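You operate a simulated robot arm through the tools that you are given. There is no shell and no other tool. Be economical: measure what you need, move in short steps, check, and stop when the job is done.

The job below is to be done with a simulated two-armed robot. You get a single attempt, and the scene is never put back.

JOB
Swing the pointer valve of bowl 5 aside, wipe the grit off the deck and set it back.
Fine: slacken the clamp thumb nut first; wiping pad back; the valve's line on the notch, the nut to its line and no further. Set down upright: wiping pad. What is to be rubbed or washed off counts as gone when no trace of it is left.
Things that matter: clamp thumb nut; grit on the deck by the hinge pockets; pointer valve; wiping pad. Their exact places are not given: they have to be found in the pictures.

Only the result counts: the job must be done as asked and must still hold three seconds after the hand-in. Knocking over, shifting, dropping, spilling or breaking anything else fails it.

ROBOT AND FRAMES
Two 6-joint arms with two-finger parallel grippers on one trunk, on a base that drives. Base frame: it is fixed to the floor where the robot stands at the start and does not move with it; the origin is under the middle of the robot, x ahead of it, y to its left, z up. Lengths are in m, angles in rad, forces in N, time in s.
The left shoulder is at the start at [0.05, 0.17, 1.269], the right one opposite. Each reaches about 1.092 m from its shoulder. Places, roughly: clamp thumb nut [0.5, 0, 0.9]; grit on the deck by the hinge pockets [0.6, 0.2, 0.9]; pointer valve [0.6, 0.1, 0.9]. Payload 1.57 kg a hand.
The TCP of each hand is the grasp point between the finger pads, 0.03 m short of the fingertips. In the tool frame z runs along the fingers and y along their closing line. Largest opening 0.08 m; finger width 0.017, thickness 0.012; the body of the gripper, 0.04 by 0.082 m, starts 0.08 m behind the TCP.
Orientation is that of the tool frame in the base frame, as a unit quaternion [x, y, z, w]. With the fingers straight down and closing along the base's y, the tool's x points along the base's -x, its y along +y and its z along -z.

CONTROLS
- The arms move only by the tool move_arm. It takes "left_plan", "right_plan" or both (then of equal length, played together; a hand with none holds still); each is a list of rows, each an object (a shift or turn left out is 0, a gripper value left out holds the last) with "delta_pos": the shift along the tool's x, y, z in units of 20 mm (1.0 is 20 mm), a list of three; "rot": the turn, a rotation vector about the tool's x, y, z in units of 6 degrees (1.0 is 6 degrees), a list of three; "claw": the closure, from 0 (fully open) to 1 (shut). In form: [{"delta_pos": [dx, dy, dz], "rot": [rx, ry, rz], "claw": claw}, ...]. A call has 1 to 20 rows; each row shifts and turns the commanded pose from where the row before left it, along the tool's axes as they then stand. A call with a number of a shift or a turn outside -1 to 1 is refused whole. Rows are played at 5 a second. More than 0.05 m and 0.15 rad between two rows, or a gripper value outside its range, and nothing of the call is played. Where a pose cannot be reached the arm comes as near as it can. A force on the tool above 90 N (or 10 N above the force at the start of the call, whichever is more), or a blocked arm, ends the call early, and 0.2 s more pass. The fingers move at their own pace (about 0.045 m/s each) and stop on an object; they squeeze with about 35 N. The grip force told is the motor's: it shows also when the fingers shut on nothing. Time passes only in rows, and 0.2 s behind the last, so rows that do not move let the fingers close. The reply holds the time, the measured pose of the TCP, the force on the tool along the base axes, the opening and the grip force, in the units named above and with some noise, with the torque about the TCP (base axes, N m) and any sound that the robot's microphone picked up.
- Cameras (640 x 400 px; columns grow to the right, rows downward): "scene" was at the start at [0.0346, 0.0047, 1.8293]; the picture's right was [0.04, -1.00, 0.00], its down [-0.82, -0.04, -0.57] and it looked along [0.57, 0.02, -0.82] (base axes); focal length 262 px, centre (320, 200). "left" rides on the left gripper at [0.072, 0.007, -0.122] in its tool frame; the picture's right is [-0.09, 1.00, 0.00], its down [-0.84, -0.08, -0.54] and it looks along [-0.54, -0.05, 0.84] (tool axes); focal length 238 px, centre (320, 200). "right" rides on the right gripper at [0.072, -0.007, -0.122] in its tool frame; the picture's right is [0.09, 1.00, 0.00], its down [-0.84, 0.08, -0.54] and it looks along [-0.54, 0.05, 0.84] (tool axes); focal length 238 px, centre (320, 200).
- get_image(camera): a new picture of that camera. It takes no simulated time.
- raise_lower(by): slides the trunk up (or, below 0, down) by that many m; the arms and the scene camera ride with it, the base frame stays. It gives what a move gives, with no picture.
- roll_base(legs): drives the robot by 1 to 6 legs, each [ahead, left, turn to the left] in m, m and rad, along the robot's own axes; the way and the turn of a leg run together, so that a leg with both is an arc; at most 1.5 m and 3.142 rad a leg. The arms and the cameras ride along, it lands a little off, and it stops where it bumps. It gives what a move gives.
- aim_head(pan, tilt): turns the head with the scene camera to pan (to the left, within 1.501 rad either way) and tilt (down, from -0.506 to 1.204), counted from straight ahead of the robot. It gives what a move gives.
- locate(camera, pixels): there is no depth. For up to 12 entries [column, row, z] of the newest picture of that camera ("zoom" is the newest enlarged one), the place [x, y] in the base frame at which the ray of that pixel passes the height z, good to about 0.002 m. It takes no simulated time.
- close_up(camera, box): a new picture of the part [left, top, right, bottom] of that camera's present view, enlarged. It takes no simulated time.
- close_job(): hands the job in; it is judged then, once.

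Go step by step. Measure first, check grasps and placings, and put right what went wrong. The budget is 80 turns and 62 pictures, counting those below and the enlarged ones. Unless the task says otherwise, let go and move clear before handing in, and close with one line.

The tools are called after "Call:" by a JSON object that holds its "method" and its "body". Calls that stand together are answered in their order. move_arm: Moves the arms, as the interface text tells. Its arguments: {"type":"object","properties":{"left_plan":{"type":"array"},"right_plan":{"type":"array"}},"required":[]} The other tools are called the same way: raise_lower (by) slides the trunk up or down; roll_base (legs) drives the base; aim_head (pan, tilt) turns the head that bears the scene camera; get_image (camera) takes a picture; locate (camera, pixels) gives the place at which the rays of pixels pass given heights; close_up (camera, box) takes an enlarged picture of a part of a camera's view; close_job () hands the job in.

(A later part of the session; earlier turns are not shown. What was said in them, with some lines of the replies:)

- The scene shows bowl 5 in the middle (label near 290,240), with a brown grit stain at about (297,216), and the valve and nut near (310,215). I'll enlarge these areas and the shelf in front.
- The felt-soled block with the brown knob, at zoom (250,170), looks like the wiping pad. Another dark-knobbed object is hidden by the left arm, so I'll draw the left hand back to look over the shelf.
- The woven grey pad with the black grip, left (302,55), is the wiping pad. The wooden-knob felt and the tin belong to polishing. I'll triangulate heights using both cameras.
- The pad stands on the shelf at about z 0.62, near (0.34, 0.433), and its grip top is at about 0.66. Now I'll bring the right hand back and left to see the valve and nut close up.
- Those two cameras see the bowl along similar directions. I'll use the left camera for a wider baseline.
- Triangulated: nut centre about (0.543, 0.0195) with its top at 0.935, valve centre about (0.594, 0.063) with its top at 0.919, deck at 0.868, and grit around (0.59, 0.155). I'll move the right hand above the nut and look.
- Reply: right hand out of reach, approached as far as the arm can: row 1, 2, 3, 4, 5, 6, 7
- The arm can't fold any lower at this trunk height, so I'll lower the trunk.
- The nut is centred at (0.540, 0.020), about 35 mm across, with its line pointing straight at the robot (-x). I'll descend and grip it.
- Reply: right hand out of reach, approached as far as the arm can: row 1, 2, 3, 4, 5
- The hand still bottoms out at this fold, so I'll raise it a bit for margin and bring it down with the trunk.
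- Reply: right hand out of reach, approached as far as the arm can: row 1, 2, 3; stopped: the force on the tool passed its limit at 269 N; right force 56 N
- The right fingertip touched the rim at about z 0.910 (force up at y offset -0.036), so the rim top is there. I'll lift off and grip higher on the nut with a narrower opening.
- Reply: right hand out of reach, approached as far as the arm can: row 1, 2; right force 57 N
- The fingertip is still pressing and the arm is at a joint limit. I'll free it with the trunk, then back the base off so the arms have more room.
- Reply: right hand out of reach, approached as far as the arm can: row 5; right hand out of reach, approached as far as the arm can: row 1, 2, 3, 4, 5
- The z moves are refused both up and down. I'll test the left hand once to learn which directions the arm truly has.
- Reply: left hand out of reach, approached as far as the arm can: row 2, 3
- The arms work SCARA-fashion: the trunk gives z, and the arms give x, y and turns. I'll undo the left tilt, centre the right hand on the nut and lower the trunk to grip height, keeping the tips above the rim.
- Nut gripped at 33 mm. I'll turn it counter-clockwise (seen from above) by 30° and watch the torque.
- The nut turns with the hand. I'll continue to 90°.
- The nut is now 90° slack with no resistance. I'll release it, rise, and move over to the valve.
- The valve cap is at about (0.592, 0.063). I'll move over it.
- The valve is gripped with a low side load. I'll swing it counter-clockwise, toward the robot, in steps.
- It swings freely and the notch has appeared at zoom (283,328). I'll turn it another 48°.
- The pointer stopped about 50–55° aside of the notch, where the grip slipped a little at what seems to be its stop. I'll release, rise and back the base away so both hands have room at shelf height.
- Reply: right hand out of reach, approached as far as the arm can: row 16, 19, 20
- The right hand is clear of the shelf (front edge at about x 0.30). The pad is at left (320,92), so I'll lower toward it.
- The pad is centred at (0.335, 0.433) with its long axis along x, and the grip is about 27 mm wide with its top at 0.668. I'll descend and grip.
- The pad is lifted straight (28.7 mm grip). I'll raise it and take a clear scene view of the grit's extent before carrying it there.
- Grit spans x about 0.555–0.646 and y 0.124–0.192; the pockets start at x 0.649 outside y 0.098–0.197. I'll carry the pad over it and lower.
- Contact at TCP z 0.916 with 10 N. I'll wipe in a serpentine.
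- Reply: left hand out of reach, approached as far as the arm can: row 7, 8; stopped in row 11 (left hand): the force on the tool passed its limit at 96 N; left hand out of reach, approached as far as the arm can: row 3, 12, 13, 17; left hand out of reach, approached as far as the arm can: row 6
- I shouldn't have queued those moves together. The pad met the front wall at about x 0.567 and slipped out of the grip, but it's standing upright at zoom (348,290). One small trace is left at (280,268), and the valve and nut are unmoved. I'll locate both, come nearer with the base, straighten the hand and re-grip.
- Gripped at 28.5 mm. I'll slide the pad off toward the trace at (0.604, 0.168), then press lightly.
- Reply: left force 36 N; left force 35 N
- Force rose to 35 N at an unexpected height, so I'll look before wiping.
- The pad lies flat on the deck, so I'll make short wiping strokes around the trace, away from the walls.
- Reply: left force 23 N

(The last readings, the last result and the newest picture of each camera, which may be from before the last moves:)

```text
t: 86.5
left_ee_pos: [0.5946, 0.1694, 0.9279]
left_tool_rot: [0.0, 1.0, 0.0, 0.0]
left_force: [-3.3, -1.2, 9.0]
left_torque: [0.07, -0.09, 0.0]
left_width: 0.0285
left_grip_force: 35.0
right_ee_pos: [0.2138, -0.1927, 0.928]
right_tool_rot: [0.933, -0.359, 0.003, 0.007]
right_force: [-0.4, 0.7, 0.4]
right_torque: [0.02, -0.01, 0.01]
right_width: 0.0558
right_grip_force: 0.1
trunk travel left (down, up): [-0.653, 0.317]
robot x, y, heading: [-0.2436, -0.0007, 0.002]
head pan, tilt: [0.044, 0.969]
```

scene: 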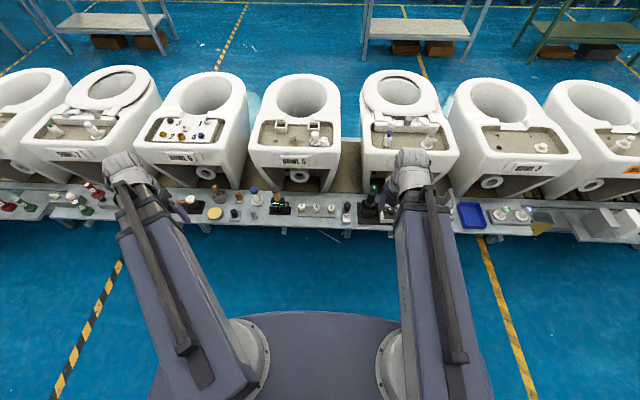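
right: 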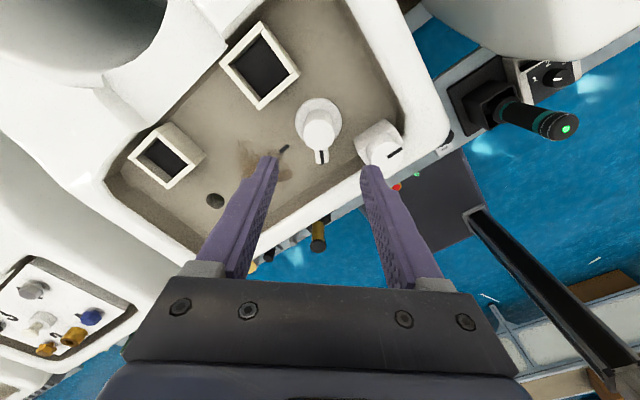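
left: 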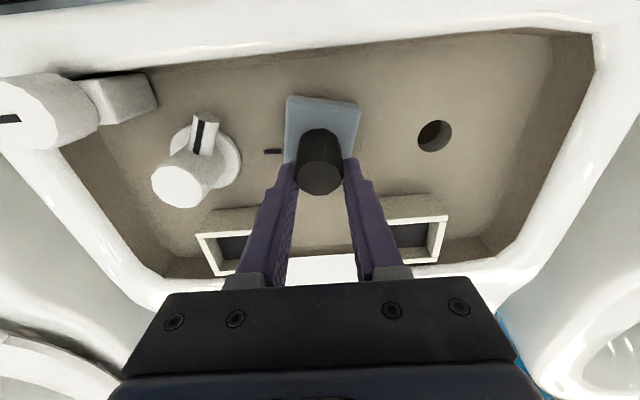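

Call:
{"method": "raise_lower", "body": {"by": 0.1}}

Call:
{"method": "roll_base", "body": {"legs": [[-0.08, 0, 0]]}}

Call:
{"method": "move_arm", "body": {"left_plan": [{"delta_pos": [0.69, 1, 0]}, {"delta_pos": [0.69, 1, 0]}, {"delta_pos": [0.69, 1, 0]}, {"delta_pos": [0.69, 1, 0]}, {"delta_pos": [0.69, 1, 0]}, {"delta_pos": [0.69, 1, 0]}, {"delta_pos": [0.69, 1, 0]}, {"delta_pos": [0.69, 1, 0]}, {"delta_pos": [0.69, 1, 0]}, {"delta_pos": [0.69, 1, 0]}, {"delta_pos": [0.69, 1, 0]}, {"delta_pos": [0.69, 1, 0]}, {"delta_pos": [0.69, 1, 0]}, {}]}}

Call:
{"method": "close_up", "body": {"camera": "scene", "box": [250, 100, 346, 160]}}

```text
t: 87.8
left_ee_pos: [0.5966, 0.1693, 1.0287]
left_tool_rot: [-0.001, 1.0, 0.001, -0.001]
left_force: [0.9, -0.5, 0.3]
left_torque: [-0.02, -0.01, -0.01]
left_width: 0.0282
left_grip_force: 35.4
right_ee_pos: [0.2145, -0.194, 1.0278]
right_tool_rot: [0.933, -0.36, 0.002, 0.007]
right_force: [1.3, 0.5, 0.4]
right_torque: [0.01, 0.01, -0.04]
right_width: 0.0559
right_grip_force: 0.1
trunk travel left (down, up): [-0.753, 0.217]
robot x, y, heading: [-0.2416, 0.0043, -0.003]
head pan, tilt: [0.044, 0.969]
```

```text
t: 88.9
left_ee_pos: [0.5156, 0.1705, 1.0292]
left_tool_rot: [-0.002, 1.0, 0.001, 0.0]
left_force: [-0.6, 0.3, -0.8]
left_torque: [0.02, -0.01, -0.01]
left_width: 0.0283
left_grip_force: 34.9
right_ee_pos: [0.1351, -0.1941, 1.0279]
right_tool_rot: [0.934, -0.358, 0.002, 0.006]
right_force: [0.1, 0.1, -0.2]
right_torque: [0.0, -0.04, 0.01]
right_width: 0.056
right_grip_force: 0.1
trunk travel left (down, up): [-0.753, 0.217]
robot x, y, heading: [-0.3211, -0.0004, -0.003]
head pan, tilt: [0.044, 0.969]
```

```text
t: 91.9
left_ee_pos: [0.3352, 0.4305, 1.0282]
left_tool_rot: [-0.002, 1.0, 0.001, -0.001]
left_force: [0.6, -0.4, -1.4]
left_torque: [0.03, 0.01, -0.01]
left_width: 0.0282
left_grip_force: 35.3
right_ee_pos: [0.1353, -0.1925, 1.0264]
right_tool_rot: [0.933, -0.359, 0.003, 0.007]
right_force: [0.6, -0.3, 0.4]
right_torque: [0.02, -0.02, 0.04]
right_width: 0.056
right_grip_force: 0.1
trunk travel left (down, up): [-0.753, 0.217]
robot x, y, heading: [-0.3215, 0.0001, 0.001]
head pan, tilt: [0.044, 0.969]
```

```text
6.67 times, centred on (298, 130) of scene
```

zoom: 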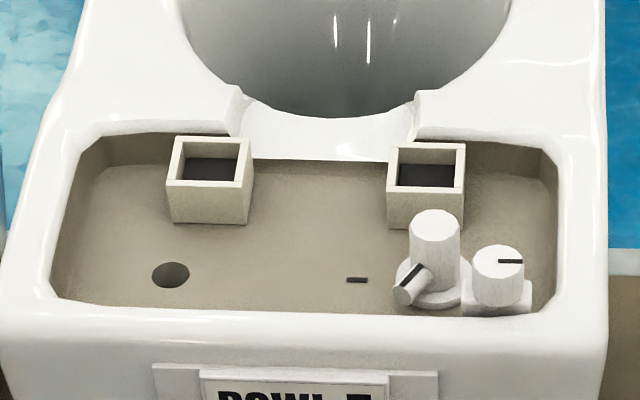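

The deck shows no trace now, with only the notch mark left at zoom (356,280). I'll lower the pad to its place on the shelf and check its yaw just above.

Call:
{"method": "raise_lower", "body": {"by": -0.33}}

Call:
{"method": "get_image", "body": {"camera": "left"}}

```text
t: 95.2
left_ee_pos: [0.3363, 0.4307, 0.6983]
left_tool_rot: [-0.002, 1.0, 0.0, 0.0]
left_force: [0.3, -0.7, 0.2]
left_torque: [0.0, 0.0, -0.01]
left_width: 0.0283
left_grip_force: 34.9
right_ee_pos: [0.1351, -0.1936, 0.6979]
right_tool_rot: [0.934, -0.357, 0.003, 0.006]
right_force: [0.7, 1.2, -0.1]
right_torque: [-0.02, 0.0, 0.03]
right_width: 0.0562
right_grip_force: 0.1
trunk travel left (down, up): [-0.423, 0.547]
robot x, y, heading: [-0.323, 0.0016, -0.004]
head pan, tilt: [0.044, 0.969]
```

```text
8 pictures are left
```

left: 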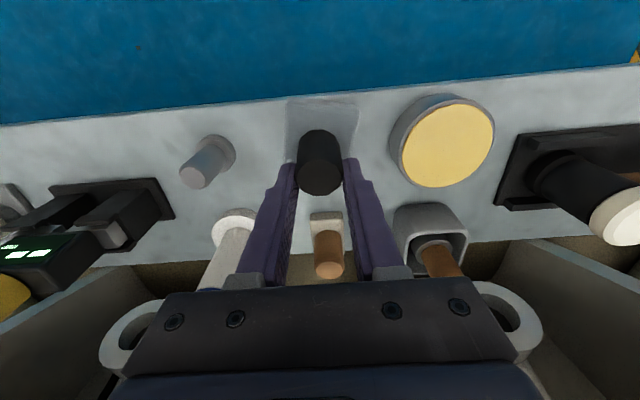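

Call:
{"method": "move_arm", "body": {"left_plan": [{"rot": [0, 0, -0.8]}, {}]}}

Call:
{"method": "raise_lower", "body": {"by": -0.018}}

Call:
{"method": "raise_lower", "body": {"by": -0.002}}

```text
t: 95.8
left_ee_pos: [0.3361, 0.4309, 0.6963]
left_tool_rot: [-0.044, 0.999, 0.001, -0.001]
left_force: [-0.3, 0.1, -1.1]
left_torque: [-0.01, 0.02, 0.02]
left_width: 0.0285
left_grip_force: 35.1
right_ee_pos: [0.1363, -0.1933, 0.698]
right_tool_rot: [0.934, -0.358, 0.004, 0.007]
right_force: [0.0, -0.7, -0.1]
right_torque: [-0.01, 0.0, 0.02]
right_width: 0.056
right_grip_force: 0.1
trunk travel left (down, up): [-0.423, 0.547]
robot x, y, heading: [-0.3212, -0.0007, -0.004]
head pan, tilt: [0.044, 0.969]
```

```text
t: 96.4
left_ee_pos: [0.3355, 0.4298, 0.6797]
left_tool_rot: [-0.043, 0.999, 0.001, -0.001]
left_force: [-0.4, -1.7, 0.0]
left_torque: [0.0, 0.04, 0.01]
left_width: 0.0285
left_grip_force: 34.5
right_ee_pos: [0.135, -0.1927, 0.6796]
right_tool_rot: [0.934, -0.358, 0.003, 0.007]
right_force: [0.0, 1.0, -0.9]
right_torque: [0.0, 0.02, 0.03]
right_width: 0.056
right_grip_force: 0.1
trunk travel left (down, up): [-0.405, 0.565]
robot x, y, heading: [-0.3208, 0.0008, 0.003]
head pan, tilt: [0.044, 0.969]
```

```text
t: 96.9
left_ee_pos: [0.3358, 0.4311, 0.6787]
left_tool_rot: [-0.044, 0.999, 0.001, -0.001]
left_force: [0.3, 0.1, 11.4]
left_torque: [0.31, -0.32, -0.03]
left_width: 0.0284
left_grip_force: 35.0
right_ee_pos: [0.1366, -0.1939, 0.6791]
right_tool_rot: [0.934, -0.358, 0.002, 0.007]
right_force: [-1.0, 0.5, -0.5]
right_torque: [0.03, 0.01, 0.01]
right_width: 0.056
right_grip_force: 0.0
trunk travel left (down, up): [-0.403, 0.567]
robot x, y, heading: [-0.3187, 0.0018, 0.003]
head pan, tilt: [0.044, 0.969]
```

Call:
{"method": "move_arm", "body": {"left_plan": [{"claw": 0.8}, {"claw": 0.45}, {"claw": 0.45}]}}

Call:
{"method": "raise_lower", "body": {"by": 0.35}}

Call:
{"method": "move_arm", "body": {"left_plan": [{"delta_pos": [1, 0.2, 0]}, {"delta_pos": [1, 0.2, 0]}, {"delta_pos": [1, 0.2, 0]}, {"delta_pos": [1, 0.2, 0]}, {"delta_pos": [1, 0.2, 0]}, {"delta_pos": [1, 0.2, 0]}, {"delta_pos": [1, 0.2, 0]}, {"delta_pos": [1, 0.2, 0]}, {"delta_pos": [1, 0.2, 0]}, {"delta_pos": [1, 0.2, 0]}, {}]}}

Call:
{"method": "close_up", "body": {"camera": "scene", "box": [180, 165, 340, 265]}}

```text
t: 97.7
left_ee_pos: [0.3358, 0.4297, 0.6777]
left_tool_rot: [-0.044, 0.999, 0.001, -0.002]
left_force: [-0.2, -0.4, -0.5]
left_torque: [0.0, -0.01, 0.02]
left_width: 0.0439
left_grip_force: 0.0
right_ee_pos: [0.1357, -0.1938, 0.6773]
right_tool_rot: [0.934, -0.358, 0.004, 0.007]
right_force: [0.5, 1.0, -0.6]
right_torque: [0.01, 0.0, -0.02]
right_width: 0.0561
right_grip_force: 0.1
trunk travel left (down, up): [-0.403, 0.567]
robot x, y, heading: [-0.321, -0.0017, 0.001]
head pan, tilt: [0.044, 0.969]
```

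```text
t: 101.2
left_ee_pos: [0.3371, 0.4306, 1.0274]
left_tool_rot: [-0.044, 0.999, 0.0, -0.001]
left_force: [0.4, 0.7, 0.7]
left_torque: [0.02, 0.02, -0.01]
left_width: 0.044
left_grip_force: 0.0
right_ee_pos: [0.1359, -0.1927, 1.0277]
right_tool_rot: [0.933, -0.359, 0.003, 0.007]
right_force: [0.6, -0.1, 0.9]
right_torque: [0.02, -0.02, 0.03]
right_width: 0.0562
right_grip_force: 0.0
trunk travel left (down, up): [-0.753, 0.217]
robot x, y, heading: [-0.3178, -0.0042, -0.004]
head pan, tilt: [0.044, 0.969]
```

```text
t: 103.5
left_ee_pos: [0.1337, 0.4548, 1.0278]
left_tool_rot: [-0.044, 0.999, 0.001, -0.001]
left_force: [0.1, 0.2, 0.3]
left_torque: [0.0, 0.01, 0.01]
left_width: 0.0439
left_grip_force: 0.0
right_ee_pos: [0.1352, -0.1927, 1.028]
right_tool_rot: [0.934, -0.358, 0.003, 0.007]
right_force: [-0.4, -0.1, -0.6]
right_torque: [0.01, -0.02, 0.01]
right_width: 0.0561
right_grip_force: 0.1
trunk travel left (down, up): [-0.753, 0.217]
robot x, y, heading: [-0.3224, -0.0047, -0.003]
head pan, tilt: [0.044, 0.969]
```

```text
4.00 times, centred on (260, 215) of scene
```

zoom: 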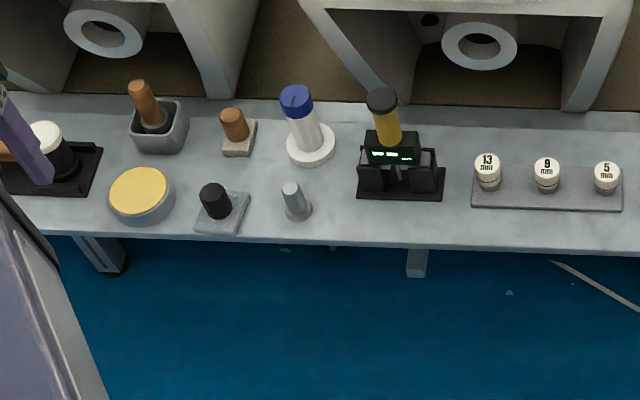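

The pad is back upright in its place, zoom (220,205). Next I'll drive forward for the valve.

Call:
{"method": "roll_base", "body": {"legs": [[0.165, 0, 0]]}}

```text
t: 105.0
left_ee_pos: [0.3005, 0.454, 1.0263]
left_tool_rot: [-0.042, 0.999, 0.0, 0.0]
left_force: [1.0, -0.1, -0.9]
left_torque: [-0.02, 0.05, -0.01]
left_width: 0.0439
left_grip_force: 0.1
right_ee_pos: [0.3012, -0.1957, 1.0271]
right_tool_rot: [0.933, -0.359, 0.002, 0.007]
right_force: [0.7, 0.6, -0.1]
right_torque: [0.03, 0.06, 0.0]
right_width: 0.0561
right_grip_force: 0.1
trunk travel left (down, up): [-0.753, 0.217]
robot x, y, heading: [-0.1577, -0.0, -0.005]
head pan, tilt: [0.044, 0.969]
```

Call:
{"method": "move_arm", "body": {"right_plan": [{"delta_pos": [0.109, -0.9625, 0]}, {"delta_pos": [0.109, -0.9625, 0]}, {"delta_pos": [0.109, -0.9625, 0]}, {"delta_pos": [0.109, -0.9625, 0]}, {"delta_pos": [0.109, -0.9625, 0]}, {"delta_pos": [0.109, -0.9625, 0]}, {"delta_pos": [0.109, -0.9625, 0]}, {"delta_pos": [0.109, -0.9625, 0]}, {"delta_pos": [0.109, -0.9625, 0]}, {"delta_pos": [0.109, -0.9625, 0]}, {"delta_pos": [0.109, -0.9625, 0]}, {"delta_pos": [0.109, -0.9625, 0]}, {"delta_pos": [0.109, -0.9625, 0]}, {"delta_pos": [0.109, -0.9625, 0]}, {"delta_pos": [0.109, -0.9625, 0]}, {"delta_pos": [0.109, -0.9625, 0]}, {"delta_pos": [0.109, -0.9625, 0]}, {"delta_pos": [0.109, -0.9625, 0]}, {"delta_pos": [0.109, -0.9625, 0]}, {"delta_pos": [0.109, -0.9625, 0]}]}}

Call:
{"method": "move_arm", "body": {"right_plan": [{"claw": 0.35}, {}]}}

```text
t: 109.2
left_ee_pos: [0.3019, 0.4528, 1.0284]
left_tool_rot: [-0.041, 0.999, 0.0, 0.0]
left_force: [0.2, -0.3, 0.4]
left_torque: [-0.03, 0.0, -0.04]
left_width: 0.0439
left_grip_force: 0.0
right_ee_pos: [0.5927, 0.0602, 1.0262]
right_tool_rot: [0.933, -0.36, 0.003, 0.007]
right_force: [0.4, -0.9, 0.0]
right_torque: [-0.01, 0.01, 0.0]
right_width: 0.056
right_grip_force: 0.0
right hand out of reach, approached as far as the arm can: row 17
trunk travel left (down, up): [-0.753, 0.217]
robot x, y, heading: [-0.156, -0.0017, -0.0]
head pan, tilt: [0.044, 0.969]
```

```text
t: 109.8
left_ee_pos: [0.3011, 0.4532, 1.0277]
left_tool_rot: [-0.043, 0.999, 0.0, -0.001]
left_force: [0.5, 0.2, 0.0]
left_torque: [0.0, 0.02, 0.0]
left_width: 0.044
left_grip_force: 0.1
right_ee_pos: [0.5916, 0.0582, 1.0277]
right_tool_rot: [0.933, -0.359, 0.003, 0.007]
right_force: [0.7, -0.1, 0.2]
right_torque: [0.01, 0.01, -0.01]
right_width: 0.0521
right_grip_force: 0.0
trunk travel left (down, up): [-0.753, 0.217]
robot x, y, heading: [-0.1546, 0.0026, -0.007]
head pan, tilt: [0.044, 0.969]
```

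Call:
{"method": "move_arm", "body": {"right_plan": [{"delta_pos": [-0.08, -0.09, 0]}, {}]}}

Call:
{"method": "raise_lower", "body": {"by": -0.097}}

Call:
{"method": "move_arm", "body": {"right_plan": [{"claw": 0.6}, {"claw": 1.0}, {"claw": 1.0}, {"claw": 1.0}]}}

Call:
{"method": "close_up", "body": {"camera": "right", "box": [230, 110, 422, 230]}}

```text
t: 110.4
left_ee_pos: [0.3005, 0.4533, 1.0277]
left_tool_rot: [-0.041, 0.999, 0.0, 0.0]
left_force: [0.3, -0.5, -0.8]
left_torque: [0.0, 0.0, -0.01]
left_width: 0.0441
left_grip_force: 0.1
right_ee_pos: [0.5913, 0.0627, 1.0263]
right_tool_rot: [0.933, -0.359, 0.003, 0.007]
right_force: [-0.3, 0.3, 0.2]
right_torque: [0.0, 0.01, -0.05]
right_width: 0.0519
right_grip_force: 0.1
trunk travel left (down, up): [-0.753, 0.217]
robot x, y, heading: [-0.1582, 0.0022, -0.003]
head pan, tilt: [0.044, 0.969]
```

```text
t: 111.7
left_ee_pos: [0.301, 0.4531, 0.9306]
left_tool_rot: [-0.043, 0.999, 0.001, -0.001]
left_force: [-0.6, 0.2, -0.1]
left_torque: [0.02, 0.01, 0.02]
left_width: 0.044
left_grip_force: 0.0
right_ee_pos: [0.5908, 0.0618, 0.9317]
right_tool_rot: [0.933, -0.359, 0.004, 0.007]
right_force: [-0.2, 0.1, -0.8]
right_torque: [-0.01, 0.02, -0.03]
right_width: 0.0523
right_grip_force: 0.1
trunk travel left (down, up): [-0.656, 0.314]
robot x, y, heading: [-0.1547, -0.0004, 0.001]
head pan, tilt: [0.044, 0.969]
```

```text
t: 112.7
left_ee_pos: [0.3006, 0.4532, 0.9301]
left_tool_rot: [-0.043, 0.999, 0.0, -0.001]
left_force: [0.0, -0.3, 0.5]
left_torque: [-0.02, 0.02, 0.04]
left_width: 0.044
left_grip_force: 0.1
right_ee_pos: [0.5928, 0.0617, 0.9313]
right_tool_rot: [0.933, -0.36, 0.004, 0.007]
right_force: [1.2, -0.3, 1.0]
right_torque: [0.42, -0.33, 0.02]
right_width: 0.0326
right_grip_force: 38.5
trunk travel left (down, up): [-0.656, 0.314]
robot x, y, heading: [-0.1557, 0.0003, 0.0]
head pan, tilt: [0.044, 0.969]
```

```text
3.33 times, centred on (326, 170) of right
```

zoom: 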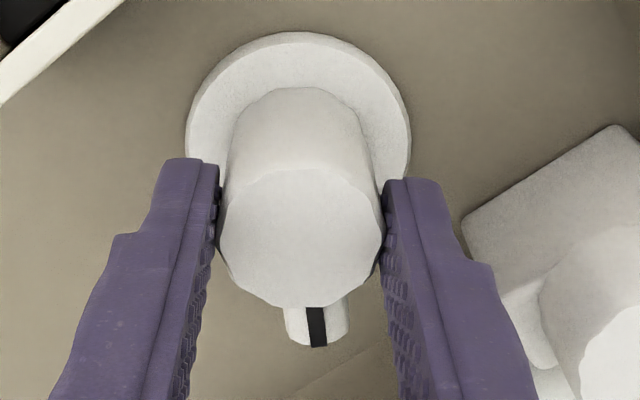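

The pointer is about 58° from the notch by this view, so I'll turn it back 54° and measure the rest.

Call:
{"method": "move_arm", "body": {"right_plan": [{"rot": [0, 0, 1]}, {"rot": [0, 0, 1]}, {"rot": [0, 0, 1]}, {"rot": [0, 0, 1]}, {"rot": [0, 0, 1]}, {"rot": [0, 0, 1]}, {"rot": [0, 0, 1]}, {"rot": [0, 0, 1]}, {"rot": [0, 0, 1]}, {}]}}

Call:
{"method": "close_up", "body": {"camera": "right", "box": [256, 160, 384, 240]}}

```text
t: 114.9
left_ee_pos: [0.3008, 0.4543, 0.9312]
left_tool_rot: [-0.043, 0.999, 0.001, -0.001]
left_force: [-0.7, 0.4, 0.3]
left_torque: [-0.03, 0.0, 0.0]
left_width: 0.0439
left_grip_force: 0.0
right_ee_pos: [0.5918, 0.0613, 0.9304]
right_tool_rot: [-0.668, 0.744, -0.007, -0.005]
right_force: [10.3, 4.0, 8.2]
right_torque: [0.23, 0.13, -0.04]
right_width: 0.0322
right_grip_force: 40.7
trunk travel left (down, up): [-0.656, 0.314]
robot x, y, heading: [-0.1565, -0.0005, -0.003]
head pan, tilt: [0.044, 0.969]
```

```text
5.00 times, centred on (320, 200) of right
```

zoom: 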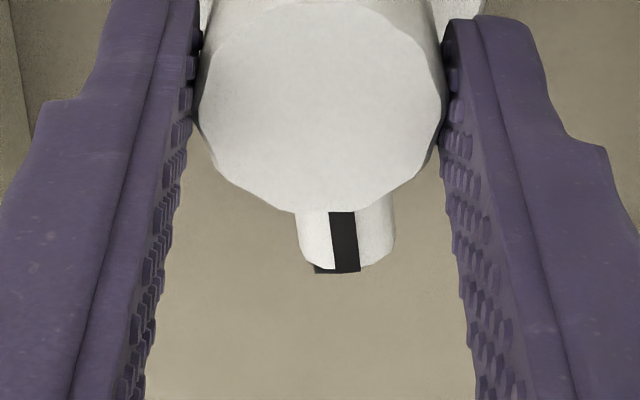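

The notch (centre about col 328) sits 5–6° clockwise of the pointer line (347). I'll turn the remaining 5.5°.

Call:
{"method": "move_arm", "body": {"right_plan": [{"rot": [0, 0, 0.5]}, {"rot": [0, 0, 0.42]}, {}, {}]}}

Call:
{"method": "move_arm", "body": {"right_plan": [{"claw": 0.35}, {"claw": 0.35}, {"claw": 0.35}]}}

Call:
{"method": "raise_lower", "body": {"by": 0.07}}

Call:
{"method": "close_up", "body": {"camera": "right", "box": [256, 110, 384, 190]}}

```text
t: 115.9
left_ee_pos: [0.2999, 0.4535, 0.9292]
left_tool_rot: [-0.042, 0.999, 0.0, 0.0]
left_force: [0.2, 0.4, 0.0]
left_torque: [0.01, -0.01, 0.01]
left_width: 0.044
left_grip_force: 0.1
right_ee_pos: [0.592, 0.063, 0.9307]
right_tool_rot: [-0.631, 0.775, -0.006, -0.005]
right_force: [11.5, 6.2, 10.6]
right_torque: [-0.24, 0.17, 0.02]
right_width: 0.0321
right_grip_force: 41.0
trunk travel left (down, up): [-0.656, 0.314]
robot x, y, heading: [-0.158, 0.0002, -0.008]
head pan, tilt: [0.044, 0.969]
```

```text
t: 116.7
left_ee_pos: [0.3005, 0.4539, 0.9307]
left_tool_rot: [-0.042, 0.999, 0.001, -0.001]
left_force: [0.2, 0.4, 0.0]
left_torque: [0.01, -0.01, 0.0]
left_width: 0.0441
left_grip_force: 0.1
right_ee_pos: [0.5904, 0.0616, 0.9306]
right_tool_rot: [-0.632, 0.775, -0.005, -0.005]
right_force: [0.1, 1.1, 0.9]
right_torque: [0.0, -0.02, 0.0]
right_width: 0.0518
right_grip_force: 0.1
trunk travel left (down, up): [-0.656, 0.314]
robot x, y, heading: [-0.1548, 0.0002, -0.0]
head pan, tilt: [0.044, 0.969]
```

```text
t: 117.8
left_ee_pos: [0.3011, 0.4532, 1.0012]
left_tool_rot: [-0.042, 0.999, 0.001, -0.001]
left_force: [0.2, -0.2, -0.2]
left_torque: [0.0, -0.01, -0.07]
left_width: 0.0441
left_grip_force: 0.1
right_ee_pos: [0.5906, 0.0617, 1.0009]
right_tool_rot: [-0.632, 0.775, -0.006, -0.005]
right_force: [-0.3, 0.0, -0.8]
right_torque: [-0.02, 0.0, 0.02]
right_width: 0.052
right_grip_force: 0.0
trunk travel left (down, up): [-0.726, 0.244]
robot x, y, heading: [-0.1537, 0.0007, -0.005]
head pan, tilt: [0.044, 0.969]
```

```text
5.00 times, centred on (320, 150) of right
```

zoom: 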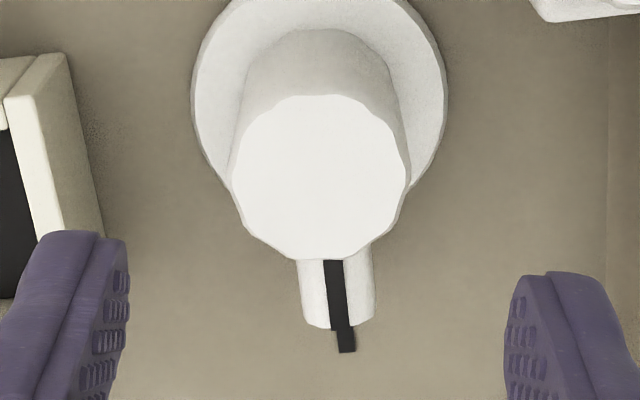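

Call:
{"method": "locate", "body": {"camera": "zoom", "pixels": [[333.5, 264, 0.897], [341, 328, 0.897], [342, 328, 0.868], [346.5, 351, 0.868], [320, 177, 0.919], [320, 85, 0.875], [345, 340, 0.868], [341, 328, 0.89]]}}

```text
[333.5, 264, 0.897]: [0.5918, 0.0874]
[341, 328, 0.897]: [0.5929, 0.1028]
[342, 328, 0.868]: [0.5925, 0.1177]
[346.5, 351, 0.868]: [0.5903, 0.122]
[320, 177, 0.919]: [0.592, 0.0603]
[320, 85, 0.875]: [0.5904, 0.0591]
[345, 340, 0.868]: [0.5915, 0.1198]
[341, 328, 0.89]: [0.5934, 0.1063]
```

The line is close to the notch but looks over-turned by 2–4°. I'll look at that part at full magnification.

Call:
{"method": "close_up", "body": {"camera": "right", "box": [308, 161, 340, 181]}}

```text
16.00 times, centred on (324, 171) of right
```

zoom: 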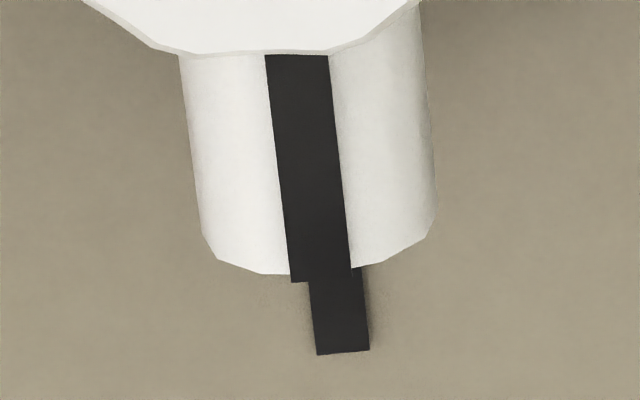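

Call:
{"method": "locate", "body": {"camera": "zoom", "pixels": [[297, 56, 0.897], [321, 277, 0.897], [335, 276, 0.868], [343, 352, 0.868], [265, 56, 0.897], [291, 282, 0.897], [309, 283, 0.868], [317, 355, 0.868], [321, 277, 0.89]]}}

```text
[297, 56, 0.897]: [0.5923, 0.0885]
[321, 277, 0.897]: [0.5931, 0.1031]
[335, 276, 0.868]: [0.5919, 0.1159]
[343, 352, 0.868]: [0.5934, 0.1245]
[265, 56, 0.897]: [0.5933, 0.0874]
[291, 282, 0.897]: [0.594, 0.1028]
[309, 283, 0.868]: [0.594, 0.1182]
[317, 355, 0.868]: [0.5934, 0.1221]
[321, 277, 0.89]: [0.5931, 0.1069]
```

By vanishing-point geometry the pointer line and notch agree within about 0.3°, so the valve is on its notch. Next, the nut: I'll turn the hand to the same yaw I released it at (90°) and go over it.

Call:
{"method": "move_arm", "body": {"right_plan": [{"rot": [0, 0, -0.965]}, {"rot": [0, 0, -0.965]}, {"delta_pos": [0.687, 0.843, 0]}, {"delta_pos": [0.687, 0.843, 0]}, {"delta_pos": [0.687, 0.843, 0]}, {}, {}]}}

```text
t: 119.4
left_ee_pos: [0.3002, 0.4529, 1.0013]
left_tool_rot: [-0.042, 0.999, 0.0, -0.001]
left_force: [-0.4, 0.6, -0.9]
left_torque: [0.01, -0.04, -0.01]
left_width: 0.0438
left_grip_force: 0.0
right_ee_pos: [0.5401, 0.0201, 1.0009]
right_tool_rot: [-0.707, 0.707, -0.005, -0.006]
right_force: [0.3, -0.2, 0.5]
right_torque: [0.0, -0.04, 0.01]
right_width: 0.052
right_grip_force: 0.0
trunk travel left (down, up): [-0.726, 0.244]
robot x, y, heading: [-0.1547, 0.0001, -0.001]
head pan, tilt: [0.044, 0.969]
```

Call:
{"method": "raise_lower", "body": {"by": -0.0565}}

Call:
{"method": "move_arm", "body": {"right_plan": [{"claw": 0.6}, {"claw": 1.0}, {"claw": 1.0}, {"claw": 1.0}]}}

Call:
{"method": "move_arm", "body": {"right_plan": [{"rot": [0, 0, 1]}, {"rot": [0, 0, 1]}, {"rot": [0, 0, 1]}, {"rot": [0, 0, 1]}, {"rot": [0, 0, 1]}, {"rot": [0, 0, 1]}, {"rot": [0, 0, 1]}, {"rot": [0, 0, 1]}, {"rot": [0, 0, 1]}, {"rot": [0, 0, 1]}, {"rot": [0, 0, 1]}, {"rot": [0, 0, 1]}, {"rot": [0, 0, 1]}, {"rot": [0, 0, 1]}, {"rot": [0, 0, 0.6]}, {}]}}

Call:
{"method": "close_up", "body": {"camera": "right", "box": [288, 150, 352, 190]}}

```text
t: 120.3
left_ee_pos: [0.3005, 0.4532, 0.9444]
left_tool_rot: [-0.042, 0.999, 0.0, -0.001]
left_force: [0.0, -0.2, -0.2]
left_torque: [0.02, 0.0, -0.01]
left_width: 0.044
left_grip_force: 0.1
right_ee_pos: [0.5404, 0.0217, 0.9446]
right_tool_rot: [-0.706, 0.708, -0.006, -0.006]
right_force: [-0.7, 0.4, -0.4]
right_torque: [0.0, 0.01, -0.01]
right_width: 0.0519
right_grip_force: 0.0
trunk travel left (down, up): [-0.669, 0.301]
robot x, y, heading: [-0.1577, -0.0012, -0.002]
head pan, tilt: [0.044, 0.969]
```

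```text
t: 121.3
left_ee_pos: [0.3002, 0.4535, 0.9437]
left_tool_rot: [-0.042, 0.999, 0.002, -0.001]
left_force: [-0.3, -0.2, -0.4]
left_torque: [-0.02, -0.01, -0.01]
left_width: 0.0441
left_grip_force: 0.1
right_ee_pos: [0.5411, 0.0208, 0.9445]
right_tool_rot: [-0.707, 0.707, -0.005, -0.007]
right_force: [-5.8, 0.2, -5.2]
right_torque: [-0.05, 0.12, 0.0]
right_width: 0.0326
right_grip_force: 39.0
trunk travel left (down, up): [-0.669, 0.301]
robot x, y, heading: [-0.1567, -0.0013, -0.007]
head pan, tilt: [0.044, 0.969]
```

```text
t: 124.8
left_ee_pos: [0.3007, 0.4521, 0.9455]
left_tool_rot: [-0.042, 0.999, 0.002, 0.0]
left_force: [0.1, -0.4, -0.5]
left_torque: [0.0, 0.0, 0.03]
left_width: 0.0439
left_grip_force: 0.1
right_ee_pos: [0.5421, 0.019, 0.9447]
right_tool_rot: [-0.02, 1.0, -0.008, 0.001]
right_force: [18.3, -13.3, 20.2]
right_torque: [0.61, 0.15, -0.01]
right_width: 0.0328
right_grip_force: 41.2
trunk travel left (down, up): [-0.669, 0.301]
robot x, y, heading: [-0.1557, 0.0004, -0.005]
head pan, tilt: [0.044, 0.969]
```

```text
10.00 times, centred on (320, 170) of right
```

zoom: 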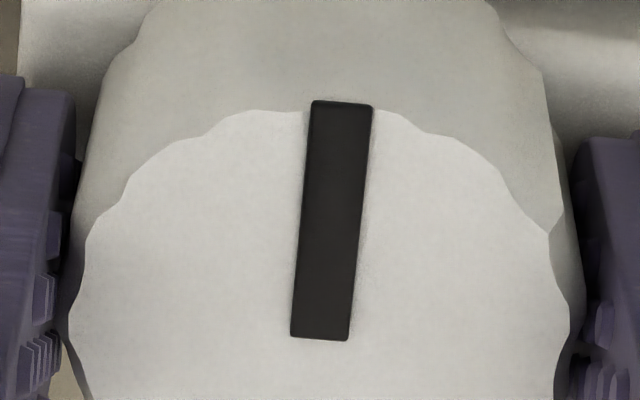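

The hand is at yaw 2.3° and the nut line is within 0.5° of it, so about 2.4° remain. I'll finish that turn, release and rise.

Call:
{"method": "move_arm", "body": {"right_plan": [{"rot": [0, 0, 0.4]}, {}, {}]}}

Call:
{"method": "move_arm", "body": {"right_plan": [{"claw": 0.35}, {"claw": 0.35}, {"claw": 0.35}]}}

Call:
{"method": "raise_lower", "body": {"by": 0.055}}

Call:
{"method": "close_up", "body": {"camera": "right", "box": [288, 125, 352, 165]}}

```text
t: 125.5
left_ee_pos: [0.303, 0.4515, 0.9457]
left_tool_rot: [-0.042, 0.999, 0.001, 0.0]
left_force: [-0.3, -0.5, -0.3]
left_torque: [-0.03, 0.0, -0.02]
left_width: 0.0438
left_grip_force: 0.1
right_ee_pos: [0.542, 0.0192, 0.9443]
right_tool_rot: [0.001, 1.0, -0.007, 0.002]
right_force: [27.4, -15.5, 30.4]
right_torque: [0.75, 0.29, -0.11]
right_width: 0.0326
right_grip_force: 41.3
trunk travel left (down, up): [-0.669, 0.301]
robot x, y, heading: [-0.1577, 0.004, -0.001]
head pan, tilt: [0.044, 0.969]
```

```text
t: 126.3
left_ee_pos: [0.3, 0.4538, 0.9433]
left_tool_rot: [-0.043, 0.999, 0.001, -0.001]
left_force: [0.4, -0.4, -0.5]
left_torque: [0.01, 0.0, 0.0]
left_width: 0.044
left_grip_force: 0.1
right_ee_pos: [0.5386, 0.0229, 0.9439]
right_tool_rot: [0.0, 1.0, -0.007, -0.002]
right_force: [-0.2, 0.1, 0.2]
right_torque: [0.01, -0.04, -0.05]
right_width: 0.0521
right_grip_force: 0.0
trunk travel left (down, up): [-0.669, 0.301]
robot x, y, heading: [-0.159, 0.0016, -0.0]
head pan, tilt: [0.044, 0.969]
```

```text
t: 127.3
left_ee_pos: [0.3013, 0.4535, 0.9998]
left_tool_rot: [-0.042, 0.999, 0.001, 0.0]
left_force: [-0.5, 1.4, 0.1]
left_torque: [0.0, -0.03, -0.02]
left_width: 0.0439
left_grip_force: 0.1
right_ee_pos: [0.5416, 0.0206, 0.9991]
right_tool_rot: [0.0, 1.0, -0.008, 0.0]
right_force: [0.5, -0.2, 0.3]
right_torque: [0.01, 0.0, 0.0]
right_width: 0.0521
right_grip_force: 0.1
trunk travel left (down, up): [-0.724, 0.246]
robot x, y, heading: [-0.1544, -0.0017, -0.003]
head pan, tilt: [0.044, 0.969]
```

```text
10.00 times, centred on (320, 145) of right
```

zoom: 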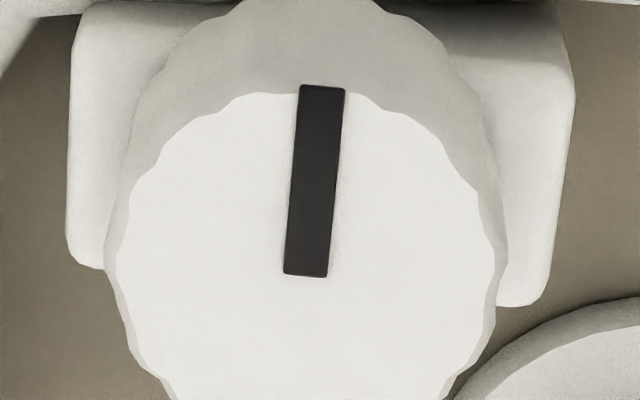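

The nut line is back at -x within about 0.3° of its starting direction. I'll rise clear and take a final look.

Call:
{"method": "raise_lower", "body": {"by": 0.1}}

Call:
{"method": "move_arm", "body": {"right_plan": [{"delta_pos": [1, -1, 0]}, {"delta_pos": [1, -1, 0]}, {"delta_pos": [1, -1, 0]}, {"delta_pos": [1, -1, 0]}, {"delta_pos": [1, -1, 0]}, {"delta_pos": [1, -1, 0]}, {"delta_pos": [1, -1, 0]}, {"delta_pos": [1, -1, 0]}, {}]}}

Call:
{"method": "close_up", "body": {"camera": "scene", "box": [195, 120, 387, 240]}}

```text
t: 128.6
left_ee_pos: [0.3015, 0.4538, 1.0991]
left_tool_rot: [-0.042, 0.999, 0.001, -0.001]
left_force: [-0.6, 0.6, 0.4]
left_torque: [-0.04, -0.04, 0.0]
left_width: 0.044
left_grip_force: 0.1
right_ee_pos: [0.5393, 0.0211, 1.0991]
right_tool_rot: [0.001, 1.0, -0.007, 0.0]
right_force: [0.0, -0.5, 0.0]
right_torque: [0.01, -0.05, 0.02]
right_width: 0.0521
right_grip_force: 0.1
trunk travel left (down, up): [-0.824, 0.146]
robot x, y, heading: [-0.1567, 0.0021, -0.001]
head pan, tilt: [0.044, 0.969]
```

```text
t: 130.6
left_ee_pos: [0.3012, 0.4535, 1.0995]
left_tool_rot: [-0.043, 0.999, 0.001, -0.002]
left_force: [-0.2, 0.7, 0.5]
left_torque: [-0.01, -0.02, -0.03]
left_width: 0.0439
left_grip_force: 0.1
right_ee_pos: [0.38, -0.1389, 1.0982]
right_tool_rot: [0.0, 1.0, -0.008, 0.0]
right_force: [-0.5, 0.2, 0.5]
right_torque: [-0.01, -0.03, -0.01]
right_width: 0.052
right_grip_force: 0.1
trunk travel left (down, up): [-0.824, 0.146]
robot x, y, heading: [-0.1562, 0.0003, -0.0]
head pan, tilt: [0.044, 0.969]
```

```text
3.33 times, centred on (291, 180) of scene
```

zoom: 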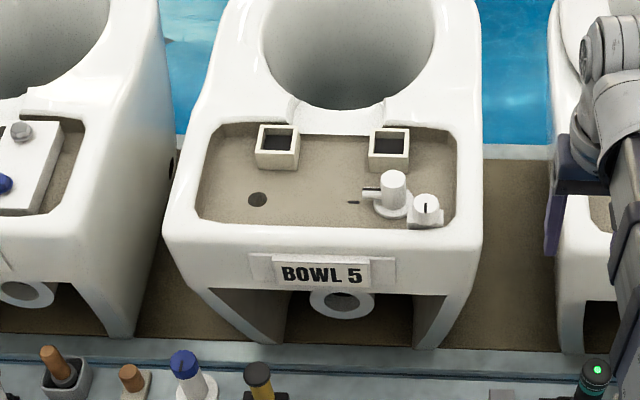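

The final picture shows the deck clean, the pointer on its notch and the nut's line back where it started. Both hands are clear, so I'm handing in.

Call:
{"method": "close_job", "body": {}}

```text
The job is handed in.
```

I handed the job in: the nut was slackened and the valve swung aside, and the last picture shows no grit on the deck. The valve's line is back on the notch, and the pad stood upright in its place on the shelf when last seen. I saw no separate mark for the nut, so I turned it back to its starting direction, within about 0.3°. During the work a fingertip hit the bowl rim at 269 N, and the pad slipped from the grip once while wiping but stayed upright; I saw no damage from either.
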